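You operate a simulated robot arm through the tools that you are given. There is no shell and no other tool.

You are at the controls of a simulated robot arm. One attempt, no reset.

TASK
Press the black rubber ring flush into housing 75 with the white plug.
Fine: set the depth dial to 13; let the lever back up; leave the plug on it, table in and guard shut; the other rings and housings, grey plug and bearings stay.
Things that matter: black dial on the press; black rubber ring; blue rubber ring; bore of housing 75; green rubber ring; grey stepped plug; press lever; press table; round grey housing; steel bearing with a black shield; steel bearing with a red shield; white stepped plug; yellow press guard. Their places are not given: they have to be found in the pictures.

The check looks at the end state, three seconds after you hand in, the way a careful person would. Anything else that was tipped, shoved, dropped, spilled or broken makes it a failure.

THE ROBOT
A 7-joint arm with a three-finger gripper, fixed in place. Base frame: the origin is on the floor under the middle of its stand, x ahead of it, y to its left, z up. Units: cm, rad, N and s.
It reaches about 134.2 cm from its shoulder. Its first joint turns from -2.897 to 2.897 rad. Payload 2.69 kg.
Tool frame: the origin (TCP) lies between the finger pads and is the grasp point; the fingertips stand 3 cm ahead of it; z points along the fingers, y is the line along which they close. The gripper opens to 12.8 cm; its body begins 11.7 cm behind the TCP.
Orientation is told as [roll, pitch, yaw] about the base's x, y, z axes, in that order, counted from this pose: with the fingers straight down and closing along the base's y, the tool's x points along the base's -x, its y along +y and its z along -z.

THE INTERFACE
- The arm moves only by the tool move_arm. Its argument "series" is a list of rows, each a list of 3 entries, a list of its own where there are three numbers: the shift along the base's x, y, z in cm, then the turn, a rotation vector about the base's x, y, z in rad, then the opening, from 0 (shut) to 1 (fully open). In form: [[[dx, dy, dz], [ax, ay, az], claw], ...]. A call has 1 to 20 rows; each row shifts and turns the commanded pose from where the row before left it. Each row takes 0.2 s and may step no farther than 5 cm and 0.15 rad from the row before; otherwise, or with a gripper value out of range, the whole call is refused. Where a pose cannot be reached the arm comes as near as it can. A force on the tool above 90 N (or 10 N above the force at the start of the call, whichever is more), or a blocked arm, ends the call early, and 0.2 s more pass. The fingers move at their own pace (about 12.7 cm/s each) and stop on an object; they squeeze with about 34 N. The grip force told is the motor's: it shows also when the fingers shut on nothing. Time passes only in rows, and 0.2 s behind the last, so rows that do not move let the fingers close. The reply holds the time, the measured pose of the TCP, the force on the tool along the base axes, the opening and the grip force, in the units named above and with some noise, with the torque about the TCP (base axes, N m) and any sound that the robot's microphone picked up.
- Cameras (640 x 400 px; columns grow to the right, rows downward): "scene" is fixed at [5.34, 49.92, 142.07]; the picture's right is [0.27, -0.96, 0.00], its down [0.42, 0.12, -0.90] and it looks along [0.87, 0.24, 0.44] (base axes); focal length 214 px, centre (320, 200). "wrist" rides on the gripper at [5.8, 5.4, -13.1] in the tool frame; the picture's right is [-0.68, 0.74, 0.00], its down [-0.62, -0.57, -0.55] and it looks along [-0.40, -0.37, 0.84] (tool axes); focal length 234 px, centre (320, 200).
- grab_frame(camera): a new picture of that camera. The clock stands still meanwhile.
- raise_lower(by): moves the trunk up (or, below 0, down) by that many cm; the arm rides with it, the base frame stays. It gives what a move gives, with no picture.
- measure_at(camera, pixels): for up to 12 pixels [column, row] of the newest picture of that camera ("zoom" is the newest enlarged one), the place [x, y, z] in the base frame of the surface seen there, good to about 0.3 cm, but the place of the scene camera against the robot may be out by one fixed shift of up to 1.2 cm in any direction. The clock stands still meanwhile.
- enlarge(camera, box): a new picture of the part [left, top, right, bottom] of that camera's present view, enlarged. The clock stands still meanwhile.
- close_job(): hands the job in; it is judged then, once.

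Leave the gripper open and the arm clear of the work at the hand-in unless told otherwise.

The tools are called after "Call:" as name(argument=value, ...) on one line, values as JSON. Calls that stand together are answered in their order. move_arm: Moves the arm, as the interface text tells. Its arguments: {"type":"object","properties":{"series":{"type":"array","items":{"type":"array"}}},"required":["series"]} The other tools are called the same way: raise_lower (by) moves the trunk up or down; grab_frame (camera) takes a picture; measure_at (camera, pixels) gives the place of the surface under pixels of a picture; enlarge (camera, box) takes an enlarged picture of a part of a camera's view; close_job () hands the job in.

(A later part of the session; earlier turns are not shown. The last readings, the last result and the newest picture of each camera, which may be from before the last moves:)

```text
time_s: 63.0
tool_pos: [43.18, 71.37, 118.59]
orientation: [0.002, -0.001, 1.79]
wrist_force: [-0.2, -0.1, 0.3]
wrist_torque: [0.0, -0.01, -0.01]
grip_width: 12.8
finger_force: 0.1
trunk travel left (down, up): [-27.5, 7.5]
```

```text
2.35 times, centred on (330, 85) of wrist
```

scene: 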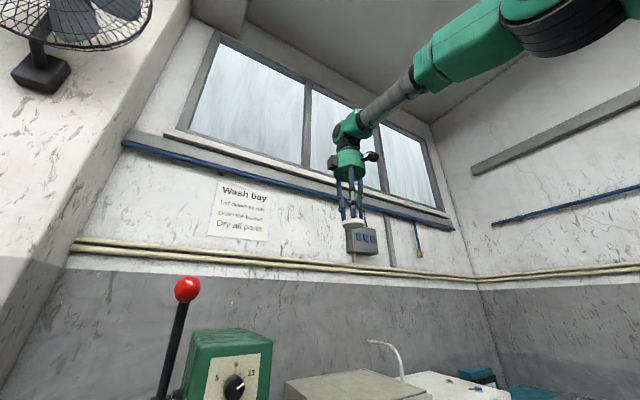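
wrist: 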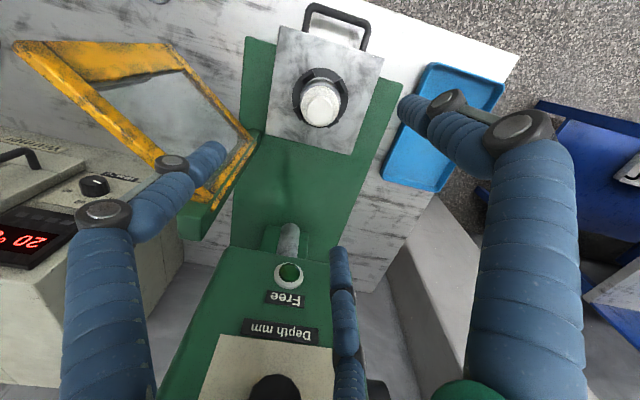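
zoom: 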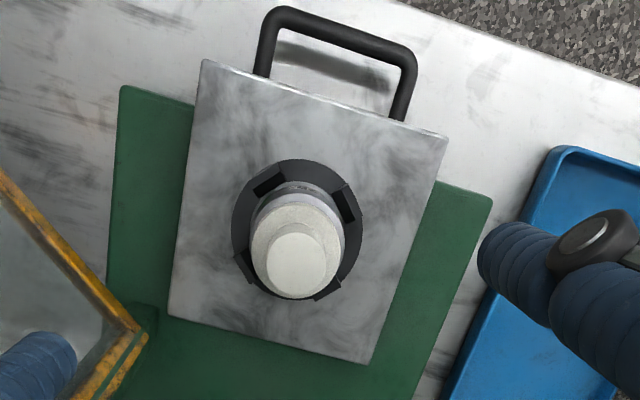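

Stack looks right: plug on ring on housing 75. Now I measure the handle and table so I can push the table in.

Call:
measure_at(camera="wrist", pixels=[[337, 10], [322, 5], [350, 15], [307, 18], [367, 30], [330, 35], [282, 27], [380, 57], [270, 135], [355, 155], [321, 105], [290, 232]])

Call:
enlarge(camera="wrist", box=[280, 0, 400, 60])

```text
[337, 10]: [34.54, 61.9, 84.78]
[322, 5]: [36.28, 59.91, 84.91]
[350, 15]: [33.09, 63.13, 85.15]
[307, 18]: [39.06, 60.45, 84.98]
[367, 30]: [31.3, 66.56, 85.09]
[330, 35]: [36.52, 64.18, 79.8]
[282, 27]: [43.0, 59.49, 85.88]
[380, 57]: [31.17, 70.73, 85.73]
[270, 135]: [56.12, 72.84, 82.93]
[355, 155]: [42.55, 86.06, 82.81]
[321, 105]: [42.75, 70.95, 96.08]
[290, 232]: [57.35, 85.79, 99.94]
```

```text
5.33 times, centred on (340, 30) of wrist
```

zoom: 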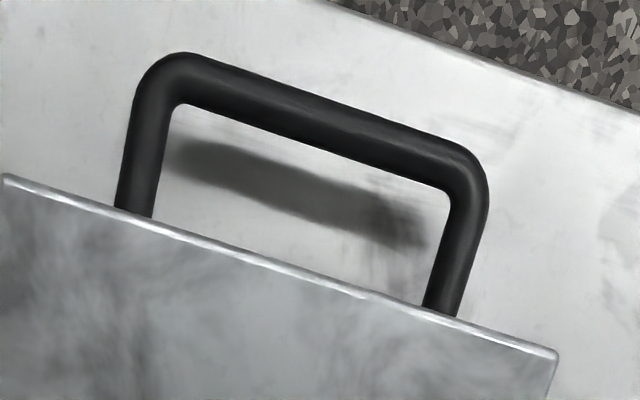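

Handle bar: s-line x+y≈96.3 at z≈84.5, middle near (34, 62.2). Table must travel about 22 cm toward (+x,+y). I'll back off, shut the fingers, tilt the hand back 0.6 rad (so it clears the press head) and come down in front of the handle.

Call:
move_arm(series=[[[-3.27, -3.27, 0], [0, 0, -0.11], 0.5], [[-3.27, -3.27, 0], [0, 0, -0.11], 0], [[-3.27, -3.27, 0], [0.085, -0.085, 0], 0], [[-3.27, -3.27, 0], [0.085, -0.085, 0], 0], [[-3.27, -3.27, 0], [0.085, -0.085, 0], 0], [[0, 0, -4.5], [0.085, -0.085, 0], 0], [[0, 0, -4.5], [0.085, -0.085, 0], 0], [[0, 0, -4.5], [0, 0, 0], 0], [[0, 0, -4.5], [0, 0, 0], 0], [[0, 0, -4.5], [0, 0, 0], 0], [[0, 0, 0], [0, 0, 0], 0]])

Call:
grab_frame(camera="wrist")

```text
time_s: 65.4
tool_pos: [26.79, 55.22, 96.01]
orientation: [-0.448, -0.413, 1.665]
wrist_force: [0.4, 0.8, -0.2]
wrist_torque: [-0.01, 0.0, -0.04]
grip_width: 0.21
finger_force: 31.5
trunk travel left (down, up): [-27.5, 7.5]
```

```text
taken
```

wrist: 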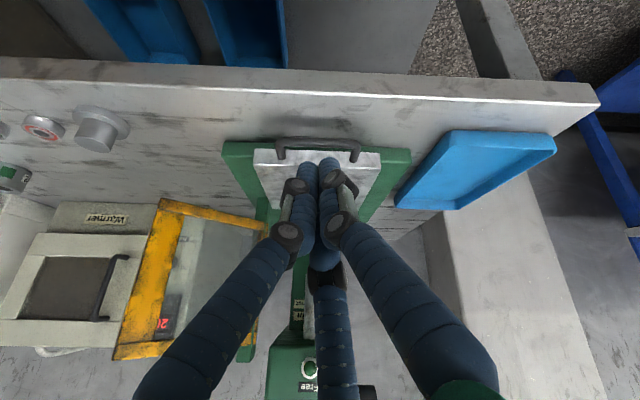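

The closed fingers are in front of the handle (handle bar at (318,145)). Lower to z≈86 and take a look before touching.

Call:
move_arm(series=[[[0.5, 0.5, -4], [0, 0, 0], 0], [[0.5, 0.5, -4], [0, 0, 0], 0], [[0.5, 0.5, -2], [0, 0, 0], 0], [[0, 0, 0], [0, 0, 0], 0]])

Call:
grab_frame(camera="wrist")

Call:
enlarge(camera="wrist", box=[260, 120, 380, 220])

```text
time_s: 66.4
tool_pos: [28.16, 56.73, 86.17]
orientation: [-0.451, -0.412, 1.663]
wrist_force: [0.2, 0.1, 0.2]
wrist_torque: [-0.03, 0.0, 0.03]
grip_width: 0.19
finger_force: 31.7
trunk travel left (down, up): [-27.5, 7.5]
```

```text
taken
```

wrist: 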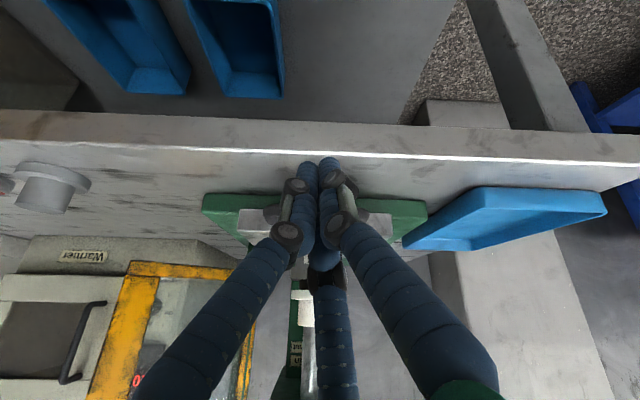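

```text
4.00 times, centred on (320, 170) of wrist
```

zoom: 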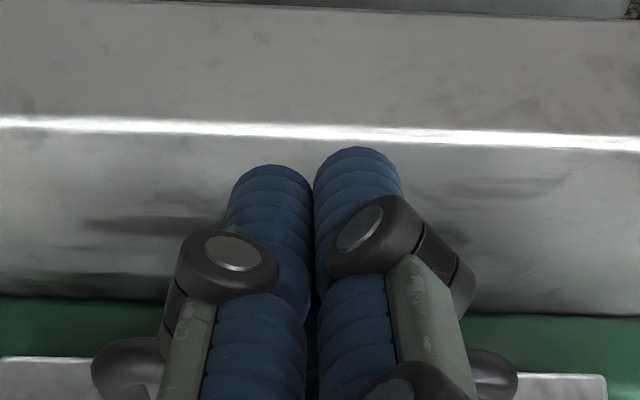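

I'm ~7 cm (along the slide) from the handle. Advance gently until touching it.

Call:
move_arm(series=[[[1.0, 1.0, 0], [0, 0, 0], 0], [[1.0, 1.0, 0], [0, 0, 0], 0], [[0.5, 0.5, 0], [0, 0, 0], 0], [[0.5, 0.5, 0], [0, 0, 0], 0], [[0.4, 0.4, 0], [0, 0, 0], 0], [[0.4, 0.4, 0], [0, 0, 0], 0]])

Call:
grab_frame(camera="wrist")

```text
time_s: 67.8
tool_pos: [32.19, 60.26, 86.32]
orientation: [-0.451, -0.413, 1.665]
wrist_force: [-0.9, -0.9, 1.4]
wrist_torque: [0.01, 0.01, 0.02]
grip_width: 0.21
finger_force: 32.0
trunk travel left (down, up): [-27.5, 7.5]
```

```text
taken
```

wrist: 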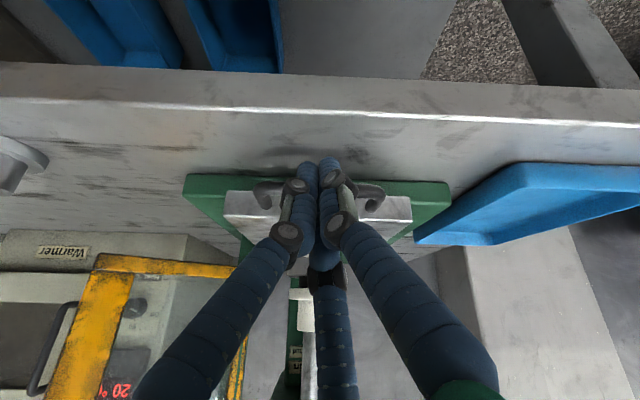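

Just touching. Push on slowly, watching the force.

Call:
move_arm(series=[[[0.3, 0.3, 0], [0, 0, 0], 0], [[0.3, 0.3, 0], [0, 0, 0], 0], [[0.3, 0.3, 0], [0, 0, 0], 0], [[0.3, 0.3, 0], [0, 0, 0], 0], [[0.3, 0.3, 0], [0, 0, 0], 0], [[0.3, 0.3, 0], [0, 0, 0], 0]])

Call:
grab_frame(camera="wrist")

Call:
enlarge(camera="wrist", box=[240, 150, 400, 250])

```text
time_s: 69.2
tool_pos: [33.99, 62.09, 86.19]
orientation: [-0.447, -0.413, 1.663]
wrist_force: [-0.7, 0.4, 0.3]
wrist_torque: [0.02, -0.03, -0.03]
grip_width: 0.22
finger_force: 31.2
trunk travel left (down, up): [-27.5, 7.5]
```

```text
taken
```

wrist: 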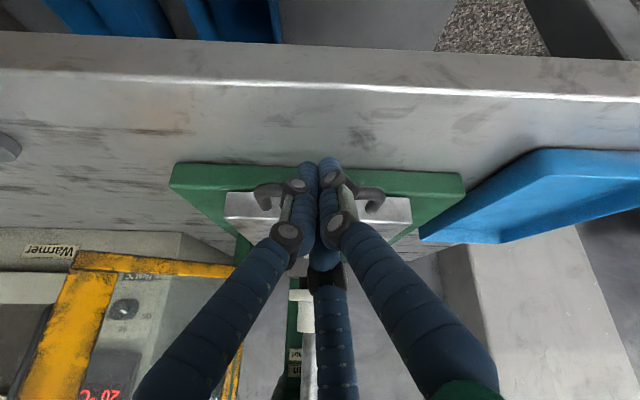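

```text
4.00 times, centred on (320, 200) of wrist
```

zoom: 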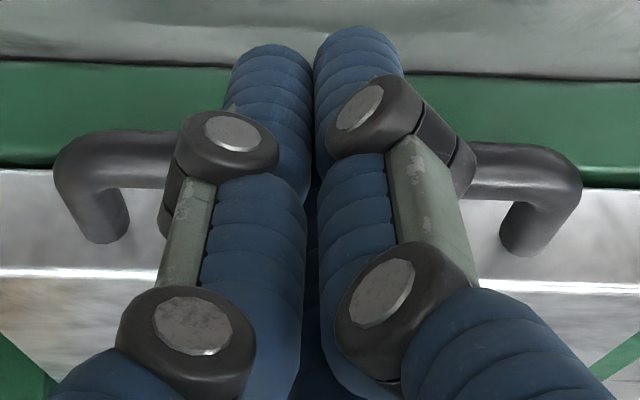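

The table moves with the hand (handle fixed relative to the fingers, base plate moving), at low force. Keep pushing slowly.

Call:
move_arm(series=[[[0.4, 0.4, 0], [0, 0, 0], 0], [[0.4, 0.4, 0], [0, 0, 0], 0], [[0.4, 0.4, 0], [0, 0, 0], 0], [[0.4, 0.4, 0], [0, 0, 0], 0], [[0.4, 0.4, 0], [0, 0, 0], 0], [[0.4, 0.4, 0], [0, 0, 0], 0], [[0.4, 0.4, 0], [0, 0, 0], 0], [[0.4, 0.4, 0], [0, 0, 0], 0], [[0.4, 0.4, 0], [0, 0, 0], 0], [[0.4, 0.4, 0], [0, 0, 0], 0], [[0.4, 0.4, 0], [0, 0, 0], 0], [[0.4, 0.4, 0], [0, 0, 0], 0]])

Call:
grab_frame(camera="wrist")

```text
time_s: 71.8
tool_pos: [38.86, 66.9, 86.27]
orientation: [-0.451, -0.411, 1.664]
wrist_force: [0.8, -0.2, 0.3]
wrist_torque: [-0.01, -0.02, 0.01]
grip_width: 0.23
finger_force: 31.4
trunk travel left (down, up): [-27.5, 7.5]
```

```text
taken
```

wrist: 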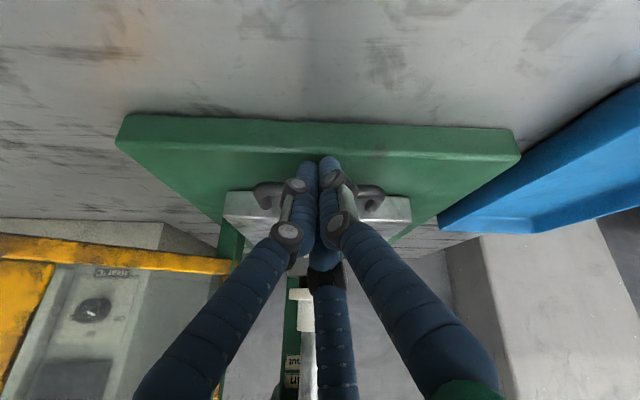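

The table is still travelling along with the hand, plug still upright at (302,310). Continue.

Call:
move_arm(series=[[[0.4, 0.4, 0], [0, 0, 0], 0], [[0.4, 0.4, 0], [0, 0, 0], 0], [[0.4, 0.4, 0], [0, 0, 0], 0], [[0.4, 0.4, 0], [0, 0, 0], 0], [[0.4, 0.4, 0], [0, 0, 0], 0], [[0.4, 0.4, 0], [0, 0, 0], 0], [[0.4, 0.4, 0], [0, 0, 0], 0], [[0.4, 0.4, 0], [0, 0, 0], 0], [[0.4, 0.4, 0], [0, 0, 0], 0], [[0.4, 0.4, 0], [0, 0, 0], 0], [[0.4, 0.4, 0], [0, 0, 0], 0], [[0.4, 0.4, 0], [0, 0, 0], 0]])

Call:
grab_frame(camera="wrist")

Call:
grab_frame(camera="scene")

```text
time_s: 74.4
tool_pos: [43.47, 71.78, 86.27]
orientation: [-0.447, -0.413, 1.667]
wrist_force: [0.4, 0.8, -0.2]
wrist_torque: [0.01, 0.01, 0.05]
grip_width: 0.22
finger_force: 30.9
trunk travel left (down, up): [-27.5, 7.5]
```

```text
taken
```

wrist: 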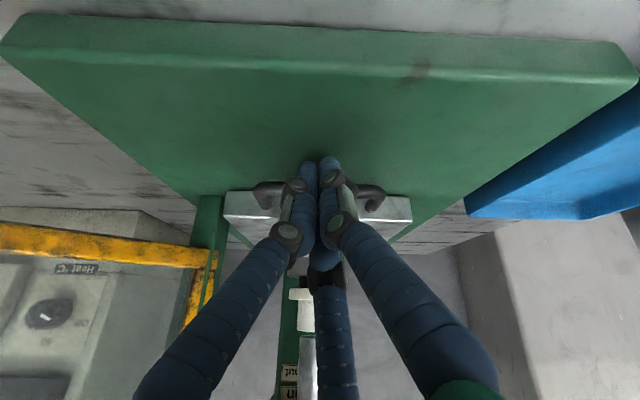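

```text
taken
```

scene: 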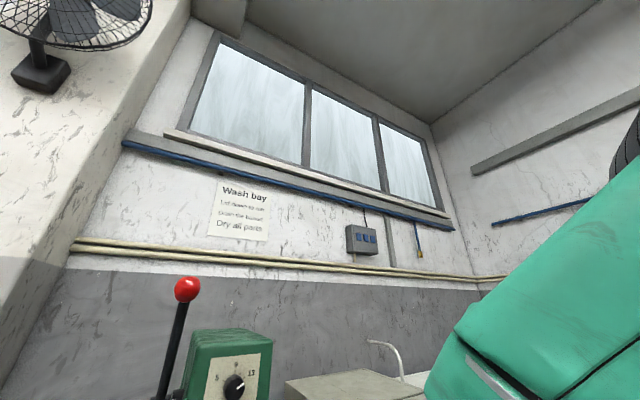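

About 6 cm remain. Slower steps now, expecting the end stop.

Call:
move_arm(series=[[[0.3, 0.3, 0], [0, 0, 0], 0], [[0.3, 0.3, 0], [0, 0, 0], 0], [[0.3, 0.3, 0], [0, 0, 0], 0], [[0.3, 0.3, 0], [0, 0, 0], 0], [[0.3, 0.3, 0], [0, 0, 0], 0], [[0.3, 0.3, 0], [0, 0, 0], 0], [[0.3, 0.3, 0], [0, 0, 0], 0], [[0.3, 0.3, 0], [0, 0, 0], 0], [[0.3, 0.3, 0], [0, 0, 0], 0]])

Call:
grab_frame(camera="wrist")

```text
time_s: 76.4
tool_pos: [46.19, 74.4, 86.21]
orientation: [-0.45, -0.411, 1.662]
wrist_force: [-0.2, -0.9, -0.2]
wrist_torque: [0.0, 0.02, -0.02]
grip_width: 0.2
finger_force: 31.4
trunk travel left (down, up): [-27.5, 7.5]
```

```text
taken
```

wrist: 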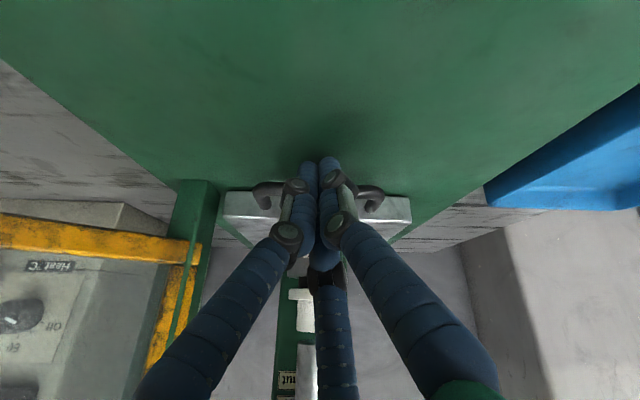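

Still moving freely. Keep on with small steps until the stop is felt.

Call:
move_arm(series=[[[0.2, 0.2, 0], [0, 0, 0], 0], [[0.2, 0.2, 0], [0, 0, 0], 0], [[0.2, 0.2, 0], [0, 0, 0], 0], [[0.2, 0.2, 0], [0, 0, 0], 0], [[0.2, 0.2, 0], [0, 0, 0], 0], [[0.2, 0.2, 0], [0, 0, 0], 0]])

Call:
grab_frame(camera="wrist")

Call:
enlarge(camera="wrist", box=[240, 240, 360, 400])

```text
time_s: 77.8
tool_pos: [47.57, 75.72, 86.33]
orientation: [-0.449, -0.413, 1.663]
wrist_force: [0.2, -0.3, 0.1]
wrist_torque: [0.04, 0.04, 0.03]
grip_width: 0.22
finger_force: 30.9
trunk travel left (down, up): [-27.5, 7.5]
```

```text
taken
```

wrist: 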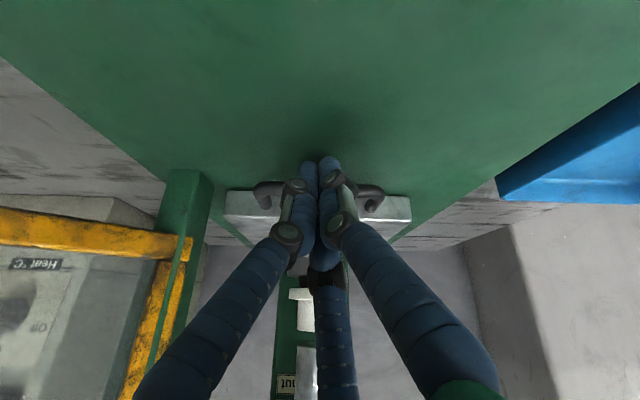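

```text
2.50 times, centred on (300, 320) of wrist
```

zoom: 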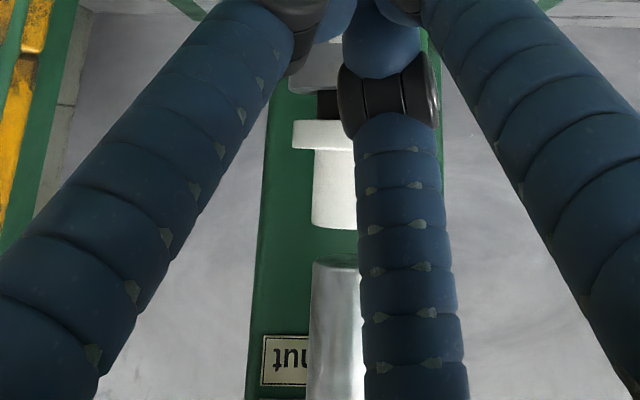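

Plug is nearly under the ram (ram just beyond it). Continue in finer steps for the stop.

Call:
move_arm(series=[[[0.15, 0.15, 0], [0, 0, 0], 0], [[0.15, 0.15, 0], [0, 0, 0], 0], [[0.15, 0.15, 0], [0, 0, 0], 0], [[0.15, 0.15, 0], [0, 0, 0], 0], [[0, 0, 0], [0, 0, 0], 0]])

Call:
enlarge(camera="wrist", box=[240, 240, 360, 400])

```text
time_s: 79.0
tool_pos: [47.9, 76.08, 86.67]
orientation: [-0.45, -0.416, 1.666]
wrist_force: [-37.8, -35.0, 35.6]
wrist_torque: [0.22, 0.06, -0.01]
grip_width: 0.21
finger_force: 31.9
trunk travel left (down, up): [-27.5, 7.5]
```

```text
2.50 times, centred on (300, 320) of wrist
```

zoom: 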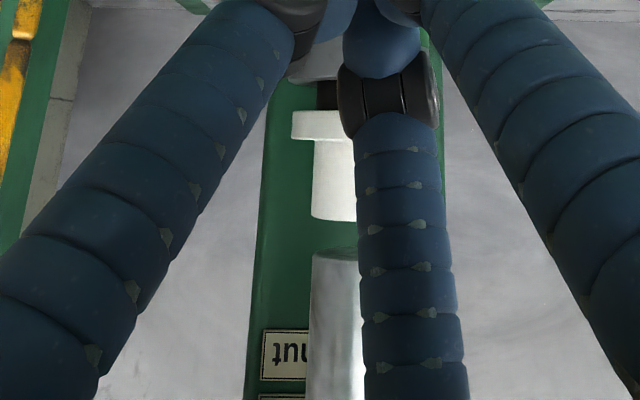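

The end stop is felt (~50 N along the slide). Ease off and back away straight.

Call:
move_arm(series=[[[-0.3, -0.3, 0], [0, 0, 0], 0], [[-0.4, -0.4, 0], [0, 0, 0], 0], [[-1.0, -1.0, 0], [0, 0, 0], 0], [[-2, -2, 0.3], [0, 0, 0], 0], [[-3, -3, 1], [0, 0, 0], 0], [[-3, -3, 1], [0, 0, 0], 0], [[-3, -3, 1], [0, 0, 0], 0], [[-3, -3, 1], [0, 0, 0], 0]])

Call:
grab_frame(camera="wrist")

```text
time_s: 80.8
tool_pos: [32.26, 60.47, 90.47]
orientation: [-0.448, -0.415, 1.663]
wrist_force: [-0.2, -0.1, 0.6]
wrist_torque: [-0.03, 0.0, 0.03]
grip_width: 0.22
finger_force: 31.5
trunk travel left (down, up): [-27.5, 7.5]
```

```text
taken
```

wrist: 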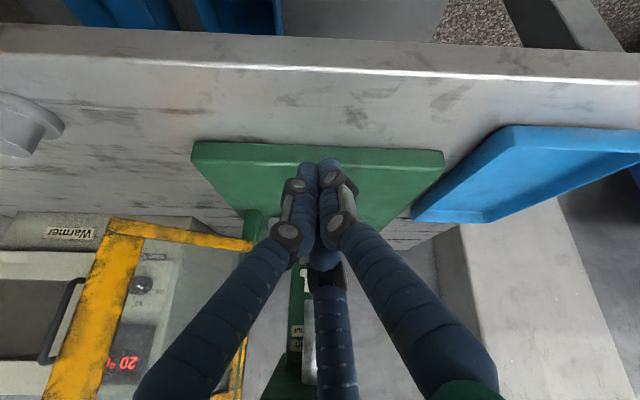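

I'll raise and tilt the hand to look squarely at the ram area with open fingers.

Call:
move_arm(series=[[[0, 0, 3], [0.0943, -0.0943, 0], 0.5], [[1, 1, 3], [0.0943, -0.0943, 0], 1], [[1, 1, 3], [0.0943, -0.0943, 0], 1], [[1, 1, 1], [0, 0, 0], 1], [[0, 0, 0], [0, 0, 0], 1]])

Call:
grab_frame(camera="wrist")

Call:
enlarge(camera="wrist", box=[240, 100, 400, 260])

```text
time_s: 82.0
tool_pos: [35.23, 63.55, 100.54]
orientation: [-0.832, -0.642, 1.857]
wrist_force: [0.2, 0.0, -0.5]
wrist_torque: [0.0, 0.0, 0.02]
grip_width: 12.82
finger_force: 0.1
trunk travel left (down, up): [-27.5, 7.5]
```

```text
taken
```

wrist: 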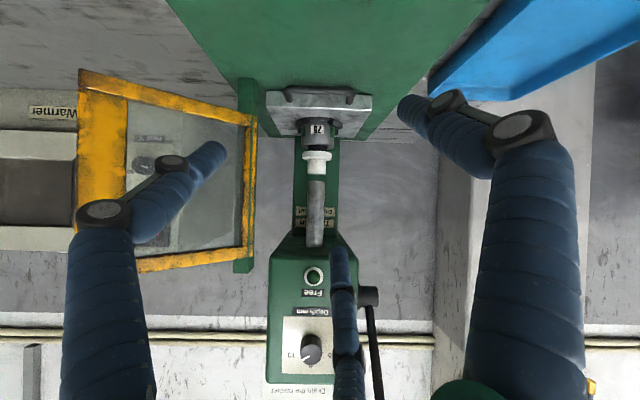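

```text
2.50 times, centred on (320, 180) of wrist
```

zoom: 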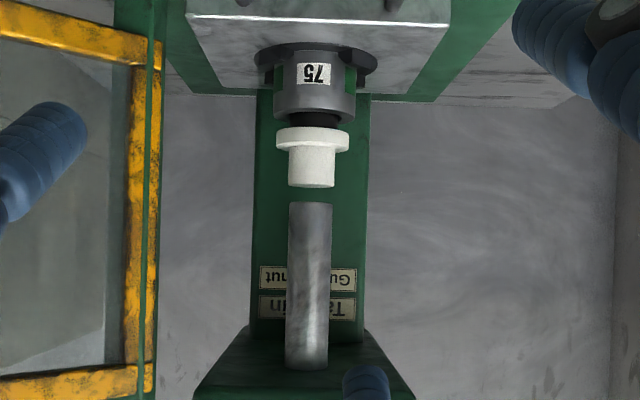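

Very clear: housing 75, black ring, white plug and ram in line, table in. Labels behind read "Table in" and "Guard shut". Now I measure the guard for swinging it shut.

Call:
measure_at(camera="wrist", pixels=[[80, 75], [100, 95], [245, 125], [253, 120], [245, 262], [250, 200], [110, 130], [160, 265], [102, 180], [90, 200], [288, 95], [350, 97]])

Call:
enlarge(camera="wrist", box=[60, 60, 270, 280])

```text
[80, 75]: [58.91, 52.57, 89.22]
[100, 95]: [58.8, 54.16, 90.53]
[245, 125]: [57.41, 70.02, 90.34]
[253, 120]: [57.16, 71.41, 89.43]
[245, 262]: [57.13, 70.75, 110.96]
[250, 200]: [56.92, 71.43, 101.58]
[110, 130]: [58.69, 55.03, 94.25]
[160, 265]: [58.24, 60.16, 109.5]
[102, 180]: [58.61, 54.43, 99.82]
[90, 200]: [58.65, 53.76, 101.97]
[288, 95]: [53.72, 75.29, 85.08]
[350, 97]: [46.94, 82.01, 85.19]
```

```text
1.82 times, centred on (165, 170) of wrist
```

zoom: 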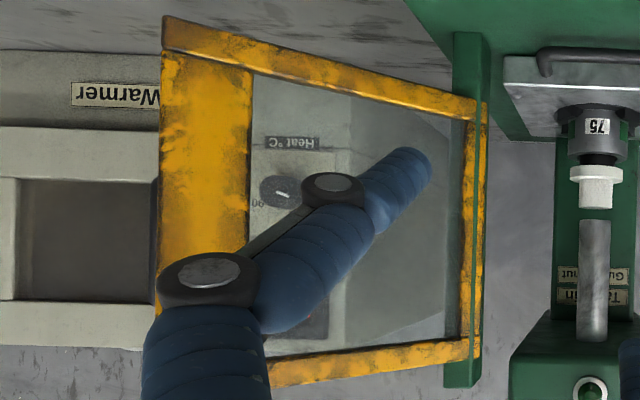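

The guard (z 89–111, hinge near (57.2, 71.3), free edge near (58.9, 52.5)) must be pushed on its outer (+x) face, clockwise seen from above. First I bring the hand upright, fingers shut, up to z≈121.

Call:
move_arm(series=[[[0, 0, 2.6], [-0.0884, 0.0884, 0], 0.5], [[0, 0, 2.6], [-0.0884, 0.0884, 0], 0.0], [[0, 0, 2.6], [-0.0884, 0.0884, 0], 0], [[0, 0, 2.6], [-0.0884, 0.0884, 0], 0], [[0, 0, 2.6], [-0.0884, 0.0884, 0], 0], [[0, 0, 2.6], [-0.0884, 0.0884, 0], 0], [[0, 0, 2.6], [-0.0884, 0.0884, 0], 0], [[0, 0, 2.6], [-0.0884, 0.0884, 0], 0], [[0, 0, 0], [0, 0, 0], 0]])

```text
time_s: 84.0
tool_pos: [35.26, 63.56, 121.24]
orientation: [0.001, 0.0, 1.568]
wrist_force: [0.5, 0.0, -0.1]
wrist_torque: [0.01, 0.01, 0.04]
grip_width: 0.2
finger_force: 31.6
trunk travel left (down, up): [-27.5, 7.5]
```

Hand upright at z 121. Move over the guard to its outer side at about (67, 55), turning yaw by +0.78 so the camera looks along +y.

Call:
move_arm(series=[[[4.5, -1.2, 0], [0, 0, 0.112], 0], [[4.5, -1.2, 0], [0, 0, 0.112], 0], [[4.5, -1.2, 0], [0, 0, 0.112], 0], [[4.5, -1.2, 0], [0, 0, 0.112], 0], [[4.5, -1.2, 0], [0, 0, 0.112], 0], [[4.5, -1.2, 0], [0, 0, 0.112], 0], [[4.5, -1.2, 0], [0, 0, 0.112], 0], [[0, 0, 0], [0, 0, 0], 0]])

Call:
grab_frame(camera="wrist")

```text
time_s: 85.8
tool_pos: [66.94, 55.29, 121.23]
orientation: [0.0, -0.001, 2.354]
wrist_force: [0.4, -1.0, -0.4]
wrist_torque: [0.01, 0.07, 0.0]
grip_width: 0.22
finger_force: 31.2
trunk travel left (down, up): [-27.5, 7.5]
```

```text
taken
```

wrist: 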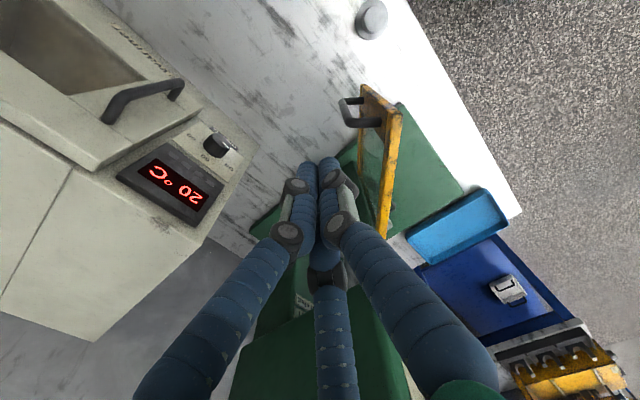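

The guard's outer face with a black U handle (at (360,110)) is visible. Enlarge and measure it.

Call:
enlarge(camera="wrist", box=[320, 70, 430, 250])

Call:
measure_at(camera="wrist", pixels=[[343, 112], [360, 99], [362, 122], [365, 90], [397, 118], [392, 160], [385, 200], [384, 230], [372, 145], [345, 102], [348, 122], [380, 110]])

```text
2.22 times, centred on (375, 160) of wrist
```

zoom: 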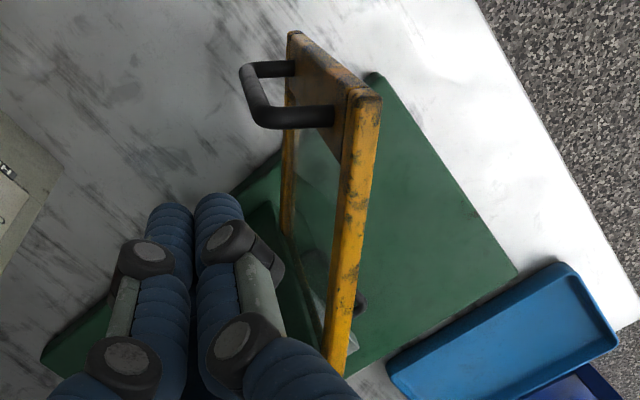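

```text
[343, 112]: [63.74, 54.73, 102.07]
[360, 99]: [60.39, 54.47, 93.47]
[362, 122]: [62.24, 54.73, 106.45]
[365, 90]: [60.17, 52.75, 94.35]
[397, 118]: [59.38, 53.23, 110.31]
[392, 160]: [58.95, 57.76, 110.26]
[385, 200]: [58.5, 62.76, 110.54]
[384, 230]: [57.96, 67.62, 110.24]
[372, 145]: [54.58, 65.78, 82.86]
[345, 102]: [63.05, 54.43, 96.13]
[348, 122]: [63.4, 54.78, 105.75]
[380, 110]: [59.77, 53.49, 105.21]
```

The guard's top bar is at z≈110.3 from (59.4, 53) to (58, 68); a U handle stands 4 cm out at y≈54.6. I'll come down beside the outer face at about (64.2, 60.2), TCP z 107, away from the handle.

Call:
move_arm(series=[[[-0.9, 2.45, 0], [0, 0, 0], 0], [[-0.9, 2.45, 0], [0, 0, 0], 0], [[0, 0, -4.5], [0, 0, 0], 0], [[0, 0, -4.5], [0, 0, 0], 0], [[0, 0, -4.5], [0, 0, 0], 0], [[0, 0, -0.7], [0, 0, 0], 0], [[0, 0, 0], [0, 0, 0], 0]])

Call:
grab_frame(camera="wrist")

```text
time_s: 87.4
tool_pos: [65.23, 60.04, 107.1]
orientation: [-0.001, -0.001, 2.353]
wrist_force: [0.6, -0.3, -0.1]
wrist_torque: [0.05, -0.01, 0.01]
grip_width: 0.19
finger_force: 31.4
trunk travel left (down, up): [-27.5, 7.5]
```

```text
taken
```

wrist: 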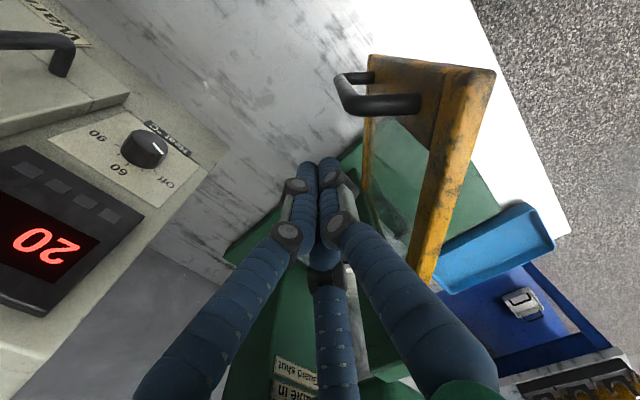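

Beside the guard. Now push gently toward -x until contact.

Call:
move_arm(series=[[[-0.8, 0, 0], [0, 0, 0], 0], [[-0.8, 0, 0], [0, 0, 0], 0], [[-0.7, 0, 0], [0, 0, 0], 0], [[-0.7, 0, 0], [0, 0, 0], 0], [[-0.7, 0, 0], [0, 0, 0], 0], [[-0.7, 0, 0], [0, 0, 0], 0]])

Call:
grab_frame(camera="wrist")

```text
time_s: 88.8
tool_pos: [60.56, 60.1, 107.17]
orientation: [0.0, -0.001, 2.353]
wrist_force: [0.0, 0.1, -0.4]
wrist_torque: [-0.04, 0.02, -0.03]
grip_width: 0.22
finger_force: 31.5
trunk travel left (down, up): [-27.5, 7.5]
```

```text
taken
```

wrist: 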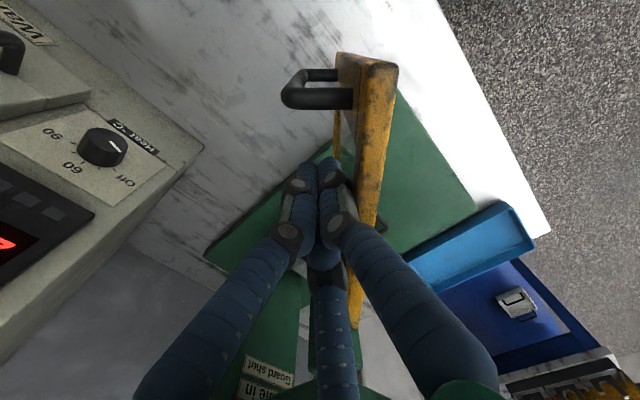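

Fingers are at the guard's top bar. Now follow the arc round the hinge, slowly.

Call:
move_arm(series=[[[-1.0, -0.28, 0], [0, 0, 0], 0], [[-1.01, -0.15, 0], [0, 0, 0], 0], [[-1.02, -0.06, 0], [0, 0, 0], 0], [[-1.03, 0.03, 0], [0, 0, 0], 0], [[-1.0, 0.12, 0], [0, 0, 0], 0], [[-1.01, 0.21, 0], [0, 0, 0], 0]])

Call:
grab_frame(camera="wrist")

```text
time_s: 90.2
tool_pos: [54.57, 60.03, 107.05]
orientation: [0.0, -0.001, 2.353]
wrist_force: [-0.4, -0.2, 1.1]
wrist_torque: [0.0, 0.02, 0.0]
grip_width: 0.21
finger_force: 30.9
trunk travel left (down, up): [-27.5, 7.5]
```

```text
taken
```

wrist: 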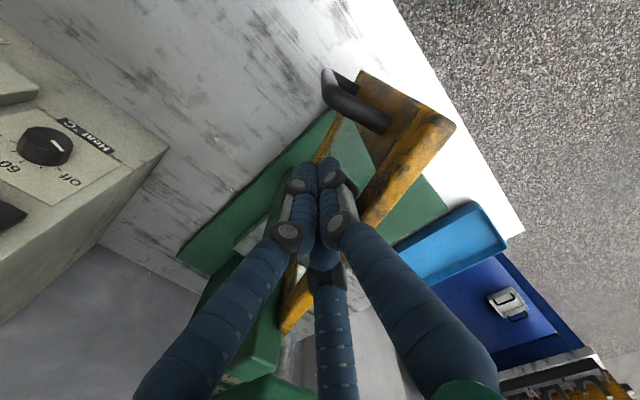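

The guard follows. Continue along the arc.

Call:
move_arm(series=[[[-0.97, 0.29, 0], [0, 0, 0], 0], [[-0.96, 0.38, 0], [0, 0, 0], 0], [[-0.9, 0.46, 0], [0, 0, 0], 0], [[-0.87, 0.53, 0], [0, 0, 0], 0], [[-0.83, 0.61, 0], [0, 0, 0], 0], [[-0.76, 0.68, 0], [0, 0, 0], 0]])

Call:
grab_frame(camera="wrist")

```text
time_s: 91.6
tool_pos: [49.27, 62.82, 107.0]
orientation: [0.0, -0.001, 2.353]
wrist_force: [-0.7, -0.4, -0.3]
wrist_torque: [0.02, 0.02, 0.02]
grip_width: 0.22
finger_force: 31.7
trunk travel left (down, up): [-27.5, 7.5]
```

```text
taken
```

wrist: 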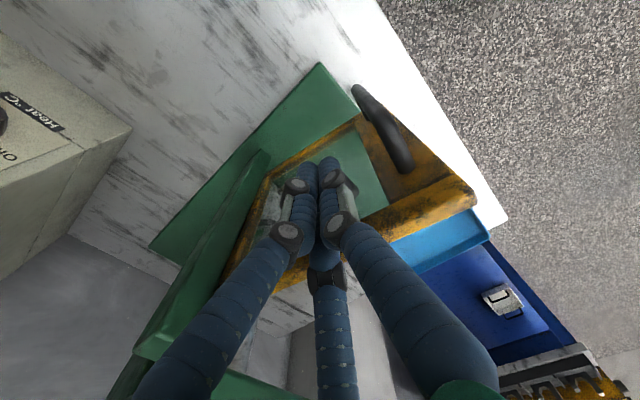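

Keep swinging, bringing the camera round behind the hand (yaw back).

Call:
move_arm(series=[[[-0.7, 0.74, 0], [0, 0, -0.13], 0], [[-0.63, 0.81, 0], [0, 0, -0.13], 0], [[-0.57, 0.85, 0], [0, 0, -0.13], 0], [[-0.48, 0.9, 0], [0, 0, -0.13], 0], [[-0.41, 0.93, 0], [0, 0, -0.13], 0], [[-0.32, 0.98, 0], [0, 0, -0.13], 0]])

Call:
grab_frame(camera="wrist")

```text
time_s: 93.0
tool_pos: [46.24, 68.15, 107.12]
orientation: [0.0, -0.002, 1.571]
wrist_force: [-0.9, -0.4, -0.9]
wrist_torque: [0.01, -0.02, 0.04]
grip_width: 0.2
finger_force: 31.7
trunk travel left (down, up): [-27.5, 7.5]
```

```text
taken
```

wrist: 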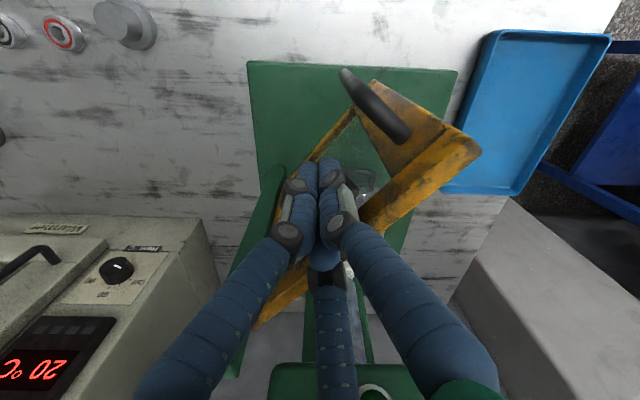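

Guard is about three-quarters... now over the front. Continue and tilt the hand back gradually so it clears the press head.

Call:
move_arm(series=[[[-0.23, 0.99, 0], [0.0707, -0.0707, 0], 0], [[-0.15, 1.01, 0], [0.0707, -0.0707, 0], 0], [[-0.06, 1.02, 0], [0.0707, -0.0707, 0], 0], [[0.03, 1.03, 0], [0.0707, -0.0707, 0], 0], [[0.12, 1.0, 0], [0.0707, -0.0707, 0], 0], [[0, 0, 0], [0, 0, 0], 0]])

Call:
grab_frame(camera="wrist")

```text
time_s: 94.4
tool_pos: [45.98, 73.2, 107.25]
orientation: [-0.371, -0.349, 1.639]
wrist_force: [-0.4, -0.6, 0.4]
wrist_torque: [-0.02, 0.0, 0.03]
grip_width: 0.22
finger_force: 31.1
trunk travel left (down, up): [-27.5, 7.5]
```

```text
taken
```

wrist: 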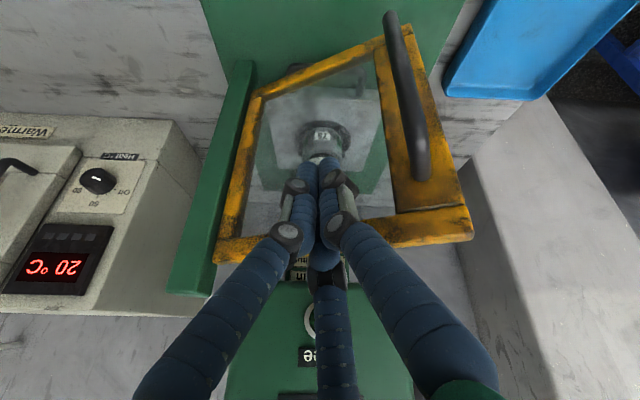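

Nearly across the front; housing 75 shows through the window. Continue to shut.

Call:
move_arm(series=[[[0.21, 1.01, 0], [0.0707, -0.0707, 0], 0], [[0.29, 0.97, 0], [0, 0, 0], 0], [[0.38, 0.96, 0], [0, 0, 0], 0], [[0.4, 0.8, 0], [0, 0, 0], 0]])

Call:
grab_frame(camera="wrist")

```text
time_s: 95.4
tool_pos: [47.17, 76.93, 107.2]
orientation: [-0.452, -0.411, 1.67]
wrist_force: [0.0, 0.3, 1.0]
wrist_torque: [0.02, 0.01, 0.0]
grip_width: 0.22
finger_force: 31.3
trunk travel left (down, up): [-27.5, 7.5]
```

```text
taken
```

wrist: 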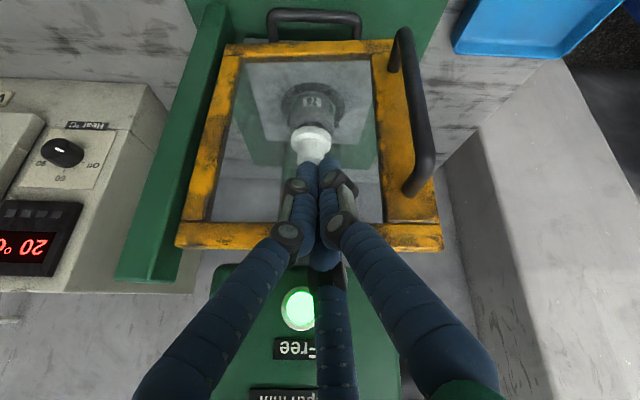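

The green "Free" lamp has lit: table in and guard shut. I'll press the guard home a touch more and feel for the stop.

Call:
move_arm(series=[[[0.25, 0.25, 0], [0, 0, 0], 0], [[0.25, 0.25, 0], [0, 0, 0], 0], [[0.25, 0.25, 0], [0, 0, 0], 0], [[0, 0, 0], [0, 0, 0], 0]])

Call:
grab_frame(camera="wrist")

```text
time_s: 96.4
tool_pos: [47.97, 77.64, 107.13]
orientation: [-0.453, -0.411, 1.668]
wrist_force: [0.3, -0.7, -0.8]
wrist_torque: [-0.02, -0.05, 0.0]
grip_width: 0.23
finger_force: 31.1
trunk travel left (down, up): [-27.5, 7.5]
```

```text
taken
```

wrist: 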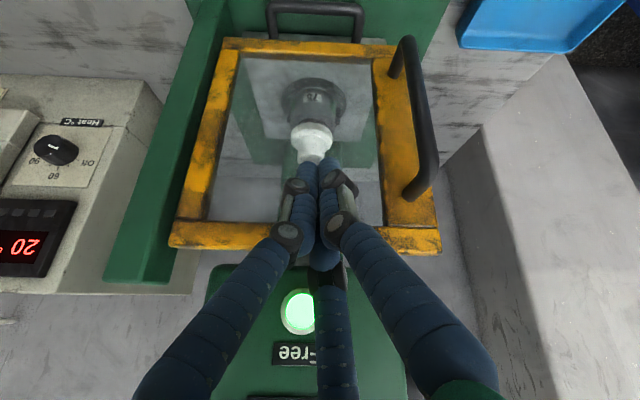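

No stop yet; press a little further.

Call:
move_arm(series=[[[0.25, 0.25, 0], [0, 0, 0], 0], [[0.25, 0.25, 0], [0, 0, 0], 0], [[0.25, 0.25, 0], [0, 0, 0], 0], [[0, 0, 0], [0, 0, 0], 0]])

Call:
grab_frame(camera="wrist")

```text
time_s: 97.3
tool_pos: [48.02, 77.72, 106.77]
orientation: [-0.448, -0.402, 1.666]
wrist_force: [-35.1, -34.1, 20.5]
wrist_torque: [0.14, 0.12, 0.14]
grip_width: 0.2
finger_force: 31.5
trunk travel left (down, up): [-27.5, 7.5]
stopped in row 4: the force on the tool passed its limit at 94 N (the readings are from after the stop); the commanded pose is now the measured one
```

```text
taken
```

wrist: 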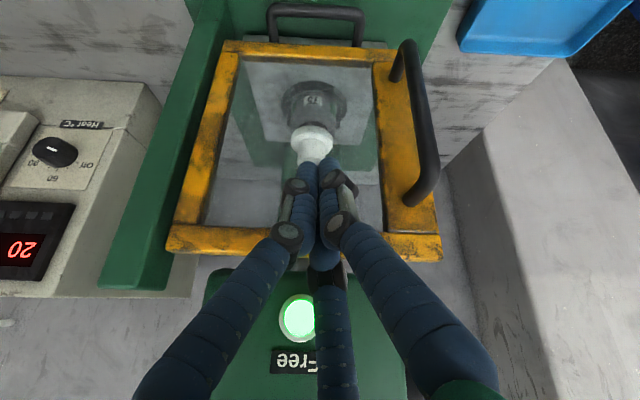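

The guard is against its stop and the "Free" lamp is lit. Ease back from it gently and back away, tilting so as to look at the lever.

Call:
move_arm(series=[[[-0.2, -0.2, 0], [0, 0, 0], 0], [[-0.4, -0.4, 0], [0, 0, 0], 0], [[-1.0, -1.0, 0], [0, 0, 0], 0], [[-2, -2, 1], [0, 0, 0], 0], [[-3, -3, 2], [0.0943, -0.0943, 0], 0.3], [[-3, -3, 2], [0.0943, -0.0943, 0], 0.6], [[-3, -3, 3], [0.0943, -0.0943, 0], 1], [[0, 0, 3], [0, 0, 0], 1], [[0, 0, 3], [0, 0, 0], 1], [[0, 0, 0], [0, 0, 0], 1]])

Call:
grab_frame(camera="wrist")

Call:
grab_frame(camera="scene")

```text
refused: row 7 steps farther than a row can; nothing moved
```

```text
taken
```

wrist: 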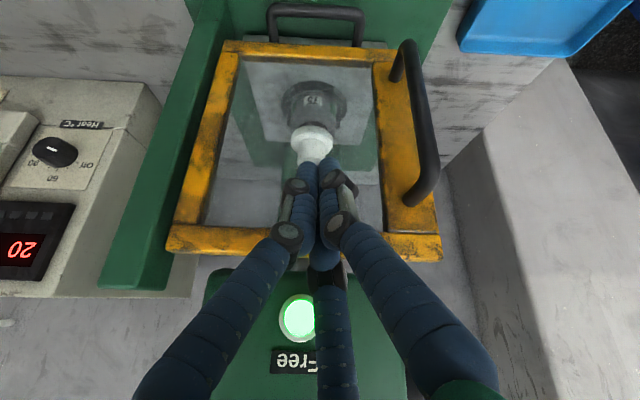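

```text
taken
```

scene: 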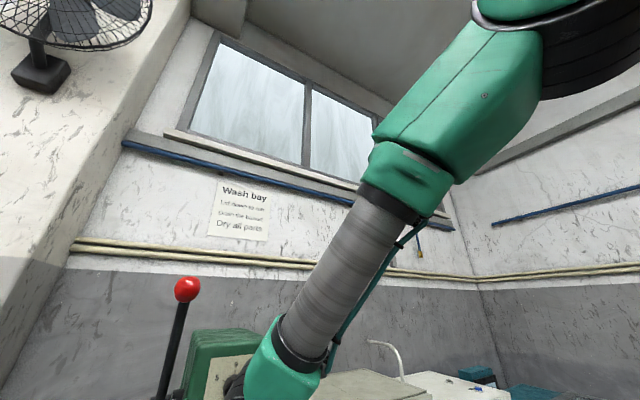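

One row was slightly too long, so nothing moved. Same retreat again with shorter steps.

Call:
move_arm(series=[[[-0.2, -0.2, 0], [0, 0, 0], 0], [[-0.4, -0.4, 0], [0, 0, 0], 0], [[-1.0, -1.0, 0], [0, 0, 0], 0], [[-2, -2, 1], [0, 0, 0], 0], [[-3, -3, 1.5], [0.0943, -0.0943, 0], 0.3], [[-3, -3, 1.5], [0.0943, -0.0943, 0], 0.6], [[-3, -3, 2], [0.0943, -0.0943, 0], 1], [[0, 0, 3], [0, 0, 0], 1], [[0, 0, 3], [0, 0, 0], 1], [[0, 0, 3], [0, 0, 0], 1], [[0, 0, 0], [0, 0, 0], 1]])

Call:
grab_frame(camera="wrist")

Call:
grab_frame(camera="scene")

```text
time_s: 99.7
tool_pos: [35.74, 65.38, 121.71]
orientation: [-0.829, -0.629, 1.86]
wrist_force: [0.4, -0.6, 0.3]
wrist_torque: [0.02, 0.0, -0.01]
grip_width: 12.8
finger_force: 0.1
trunk travel left (down, up): [-27.5, 7.5]
```

```text
taken
```

wrist: 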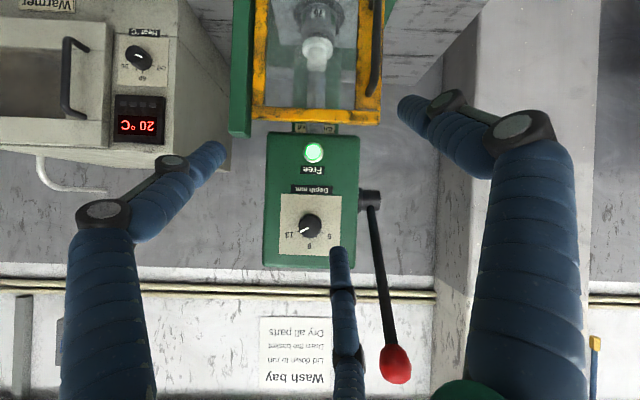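

```text
taken
```

scene: 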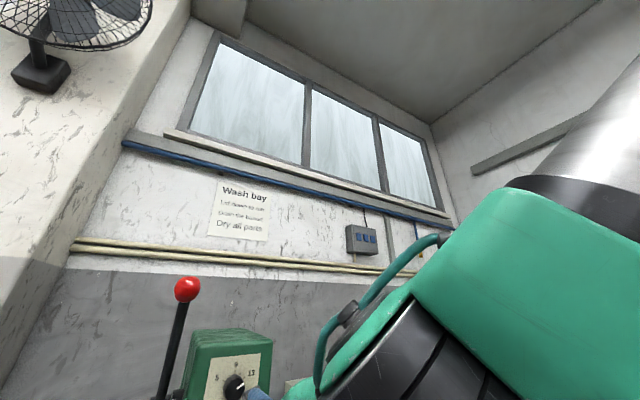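

Guard shut, lamp lit, dial on 13, lever at (395,365) up. Measure lever's hub, rod and ball.

Call:
measure_at(camera="wrist", pixels=[[370, 200], [365, 195], [378, 195], [374, 220], [380, 260], [386, 300], [390, 335], [393, 350], [395, 365], [398, 380], [380, 365], [410, 365]])

Call:
enlarge(camera="wrist", box=[340, 180, 440, 400])

Call:
measure_at(camera="scene", pixels=[[187, 290], [187, 280], [187, 299], [177, 289], [197, 289], [182, 310], [170, 365]])

```text
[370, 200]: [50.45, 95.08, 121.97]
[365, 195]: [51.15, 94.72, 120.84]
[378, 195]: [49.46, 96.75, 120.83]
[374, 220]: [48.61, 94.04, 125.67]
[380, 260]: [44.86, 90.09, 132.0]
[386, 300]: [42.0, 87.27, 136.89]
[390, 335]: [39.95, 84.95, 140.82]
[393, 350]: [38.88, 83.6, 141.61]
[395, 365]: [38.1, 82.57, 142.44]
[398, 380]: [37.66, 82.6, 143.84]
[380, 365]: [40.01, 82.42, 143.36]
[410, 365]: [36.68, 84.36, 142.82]
```

```text
1.82 times, centred on (390, 290) of wrist
```

zoom: 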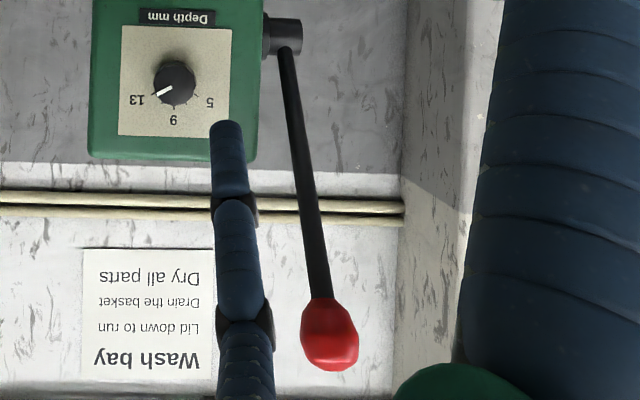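

```text
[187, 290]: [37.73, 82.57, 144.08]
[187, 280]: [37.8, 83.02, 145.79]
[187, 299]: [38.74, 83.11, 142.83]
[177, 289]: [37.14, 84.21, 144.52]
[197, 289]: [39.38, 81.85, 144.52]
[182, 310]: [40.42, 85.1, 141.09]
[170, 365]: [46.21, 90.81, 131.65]
```

Lever plane at t≈-32, ball centre ≈ (38.8, 84, 144), hub ≈ (51, 96.5, 122), radius ≈ 28 cm, leaning ~39° forward. I'll come to the ball from its outer end along the lever's line, with the hand tilted to match.

Call:
move_arm(series=[[[0, 0, 4.5], [-0.0754, 0.0754, 0], 1], [[0, 0, 4.5], [-0.0754, 0.0754, 0], 1], [[0, 0, 4.5], [-0.0754, 0.0754, 0], 1], [[0, 0, 4.5], [0, 0, 0], 1], [[0, 0, 4.5], [0, 0, 0], 1], [[0, 0, 4.5], [0, 0, 0], 1], [[0, 0, 4.5], [0, 0, 0], 0.8], [[-0.77, 4.4, 0.07], [0, 0, 0], 0.8], [[-0.77, 4.4, 0.07], [0, 0, 0], 0.8], [[-0.77, 4.4, 0.07], [0, 0, 0], 0.8], [[0, 0, 0], [0, 0, 0], 0.8]])

Call:
grab_frame(camera="wrist")

Call:
grab_frame(camera="scene")

```text
time_s: 102.1
tool_pos: [33.43, 78.77, 153.65]
orientation: [-0.516, -0.455, 1.696]
wrist_force: [-0.6, -0.1, -1.2]
wrist_torque: [0.0, -0.02, -0.04]
grip_width: 10.25
finger_force: 0.1
trunk travel left (down, up): [-27.5, 7.5]
```

```text
taken
```

wrist: 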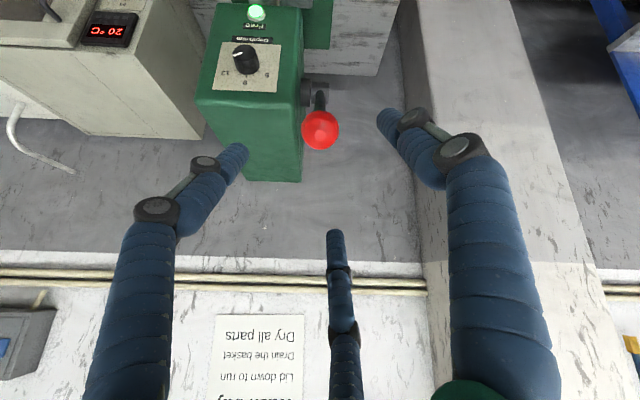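

```text
taken
```

scene: 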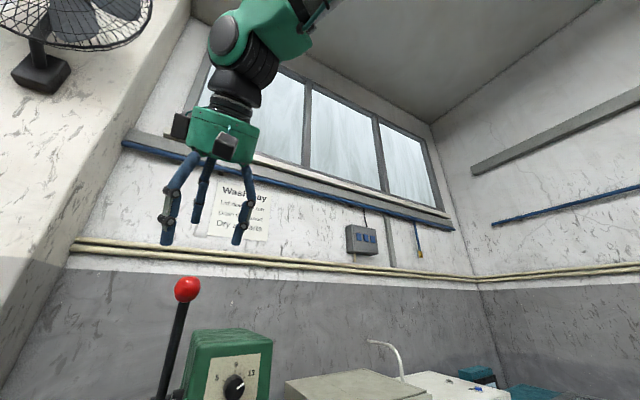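

The ball is at (320,130), close to the tool axis. Measure it from here.

Call:
measure_at(camera="wrist", pixels=[[320, 131], [320, 115], [320, 146], [306, 131], [335, 131], [319, 97]])

Call:
enlarge(camera="wrist", box=[270, 70, 370, 180])

```text
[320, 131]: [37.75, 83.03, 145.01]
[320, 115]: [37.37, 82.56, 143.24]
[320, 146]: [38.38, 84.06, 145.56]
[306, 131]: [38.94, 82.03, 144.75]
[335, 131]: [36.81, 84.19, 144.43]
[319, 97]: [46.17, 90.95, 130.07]
```

```text
3.64 times, centred on (320, 125) of wrist
```

zoom: 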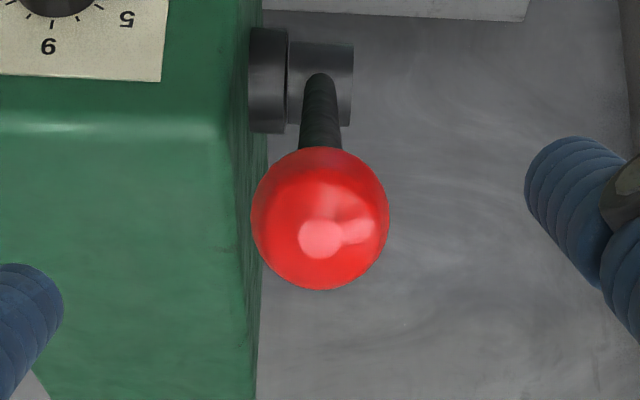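

Ball centre ≈ (38.9, 84.2, 143.9), 4 cm across, right on the tool axis 12.4 cm ahead. I'll move in along the axis so the fingers surround it, then close on it.

Call:
move_arm(series=[[[1.375, 1.375, -2.41], [0, 0, 0], 0.8], [[1.375, 1.375, -2.41], [0, 0, 0], 0.8], [[1.375, 1.375, -2.41], [0, 0, 0], 0.7], [[1.38, 1.38, -2.4], [0, 0, 0], 0.6], [[0, 0, 0], [0, 0, 0], 0.6]])

Call:
grab_frame(camera="wrist")

Call:
enlarge(camera="scene", box=[130, 200, 290, 400])

```text
time_s: 103.3
tool_pos: [39.01, 84.16, 143.73]
orientation: [-0.513, -0.452, 1.695]
wrist_force: [-0.2, 1.1, -0.3]
wrist_torque: [0.01, -0.01, 0.02]
grip_width: 7.71
finger_force: 0.0
trunk travel left (down, up): [-27.5, 7.5]
```

```text
taken
```

wrist: 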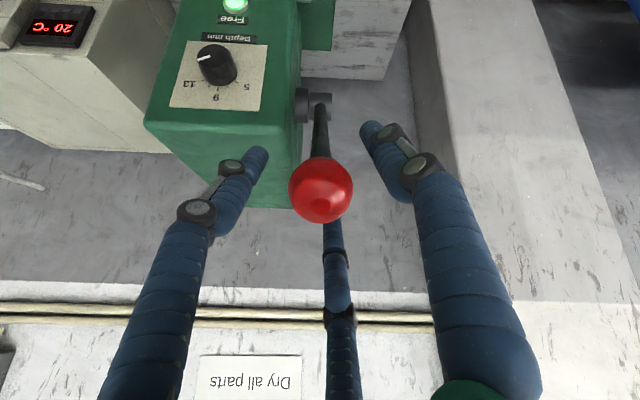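

```text
2.00 times, centred on (210, 300) of scene
```

zoom: 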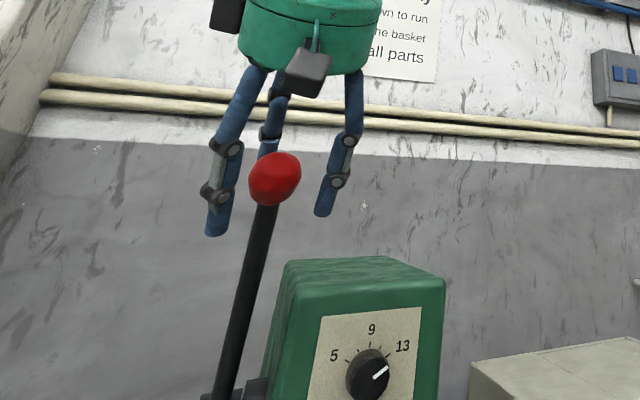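

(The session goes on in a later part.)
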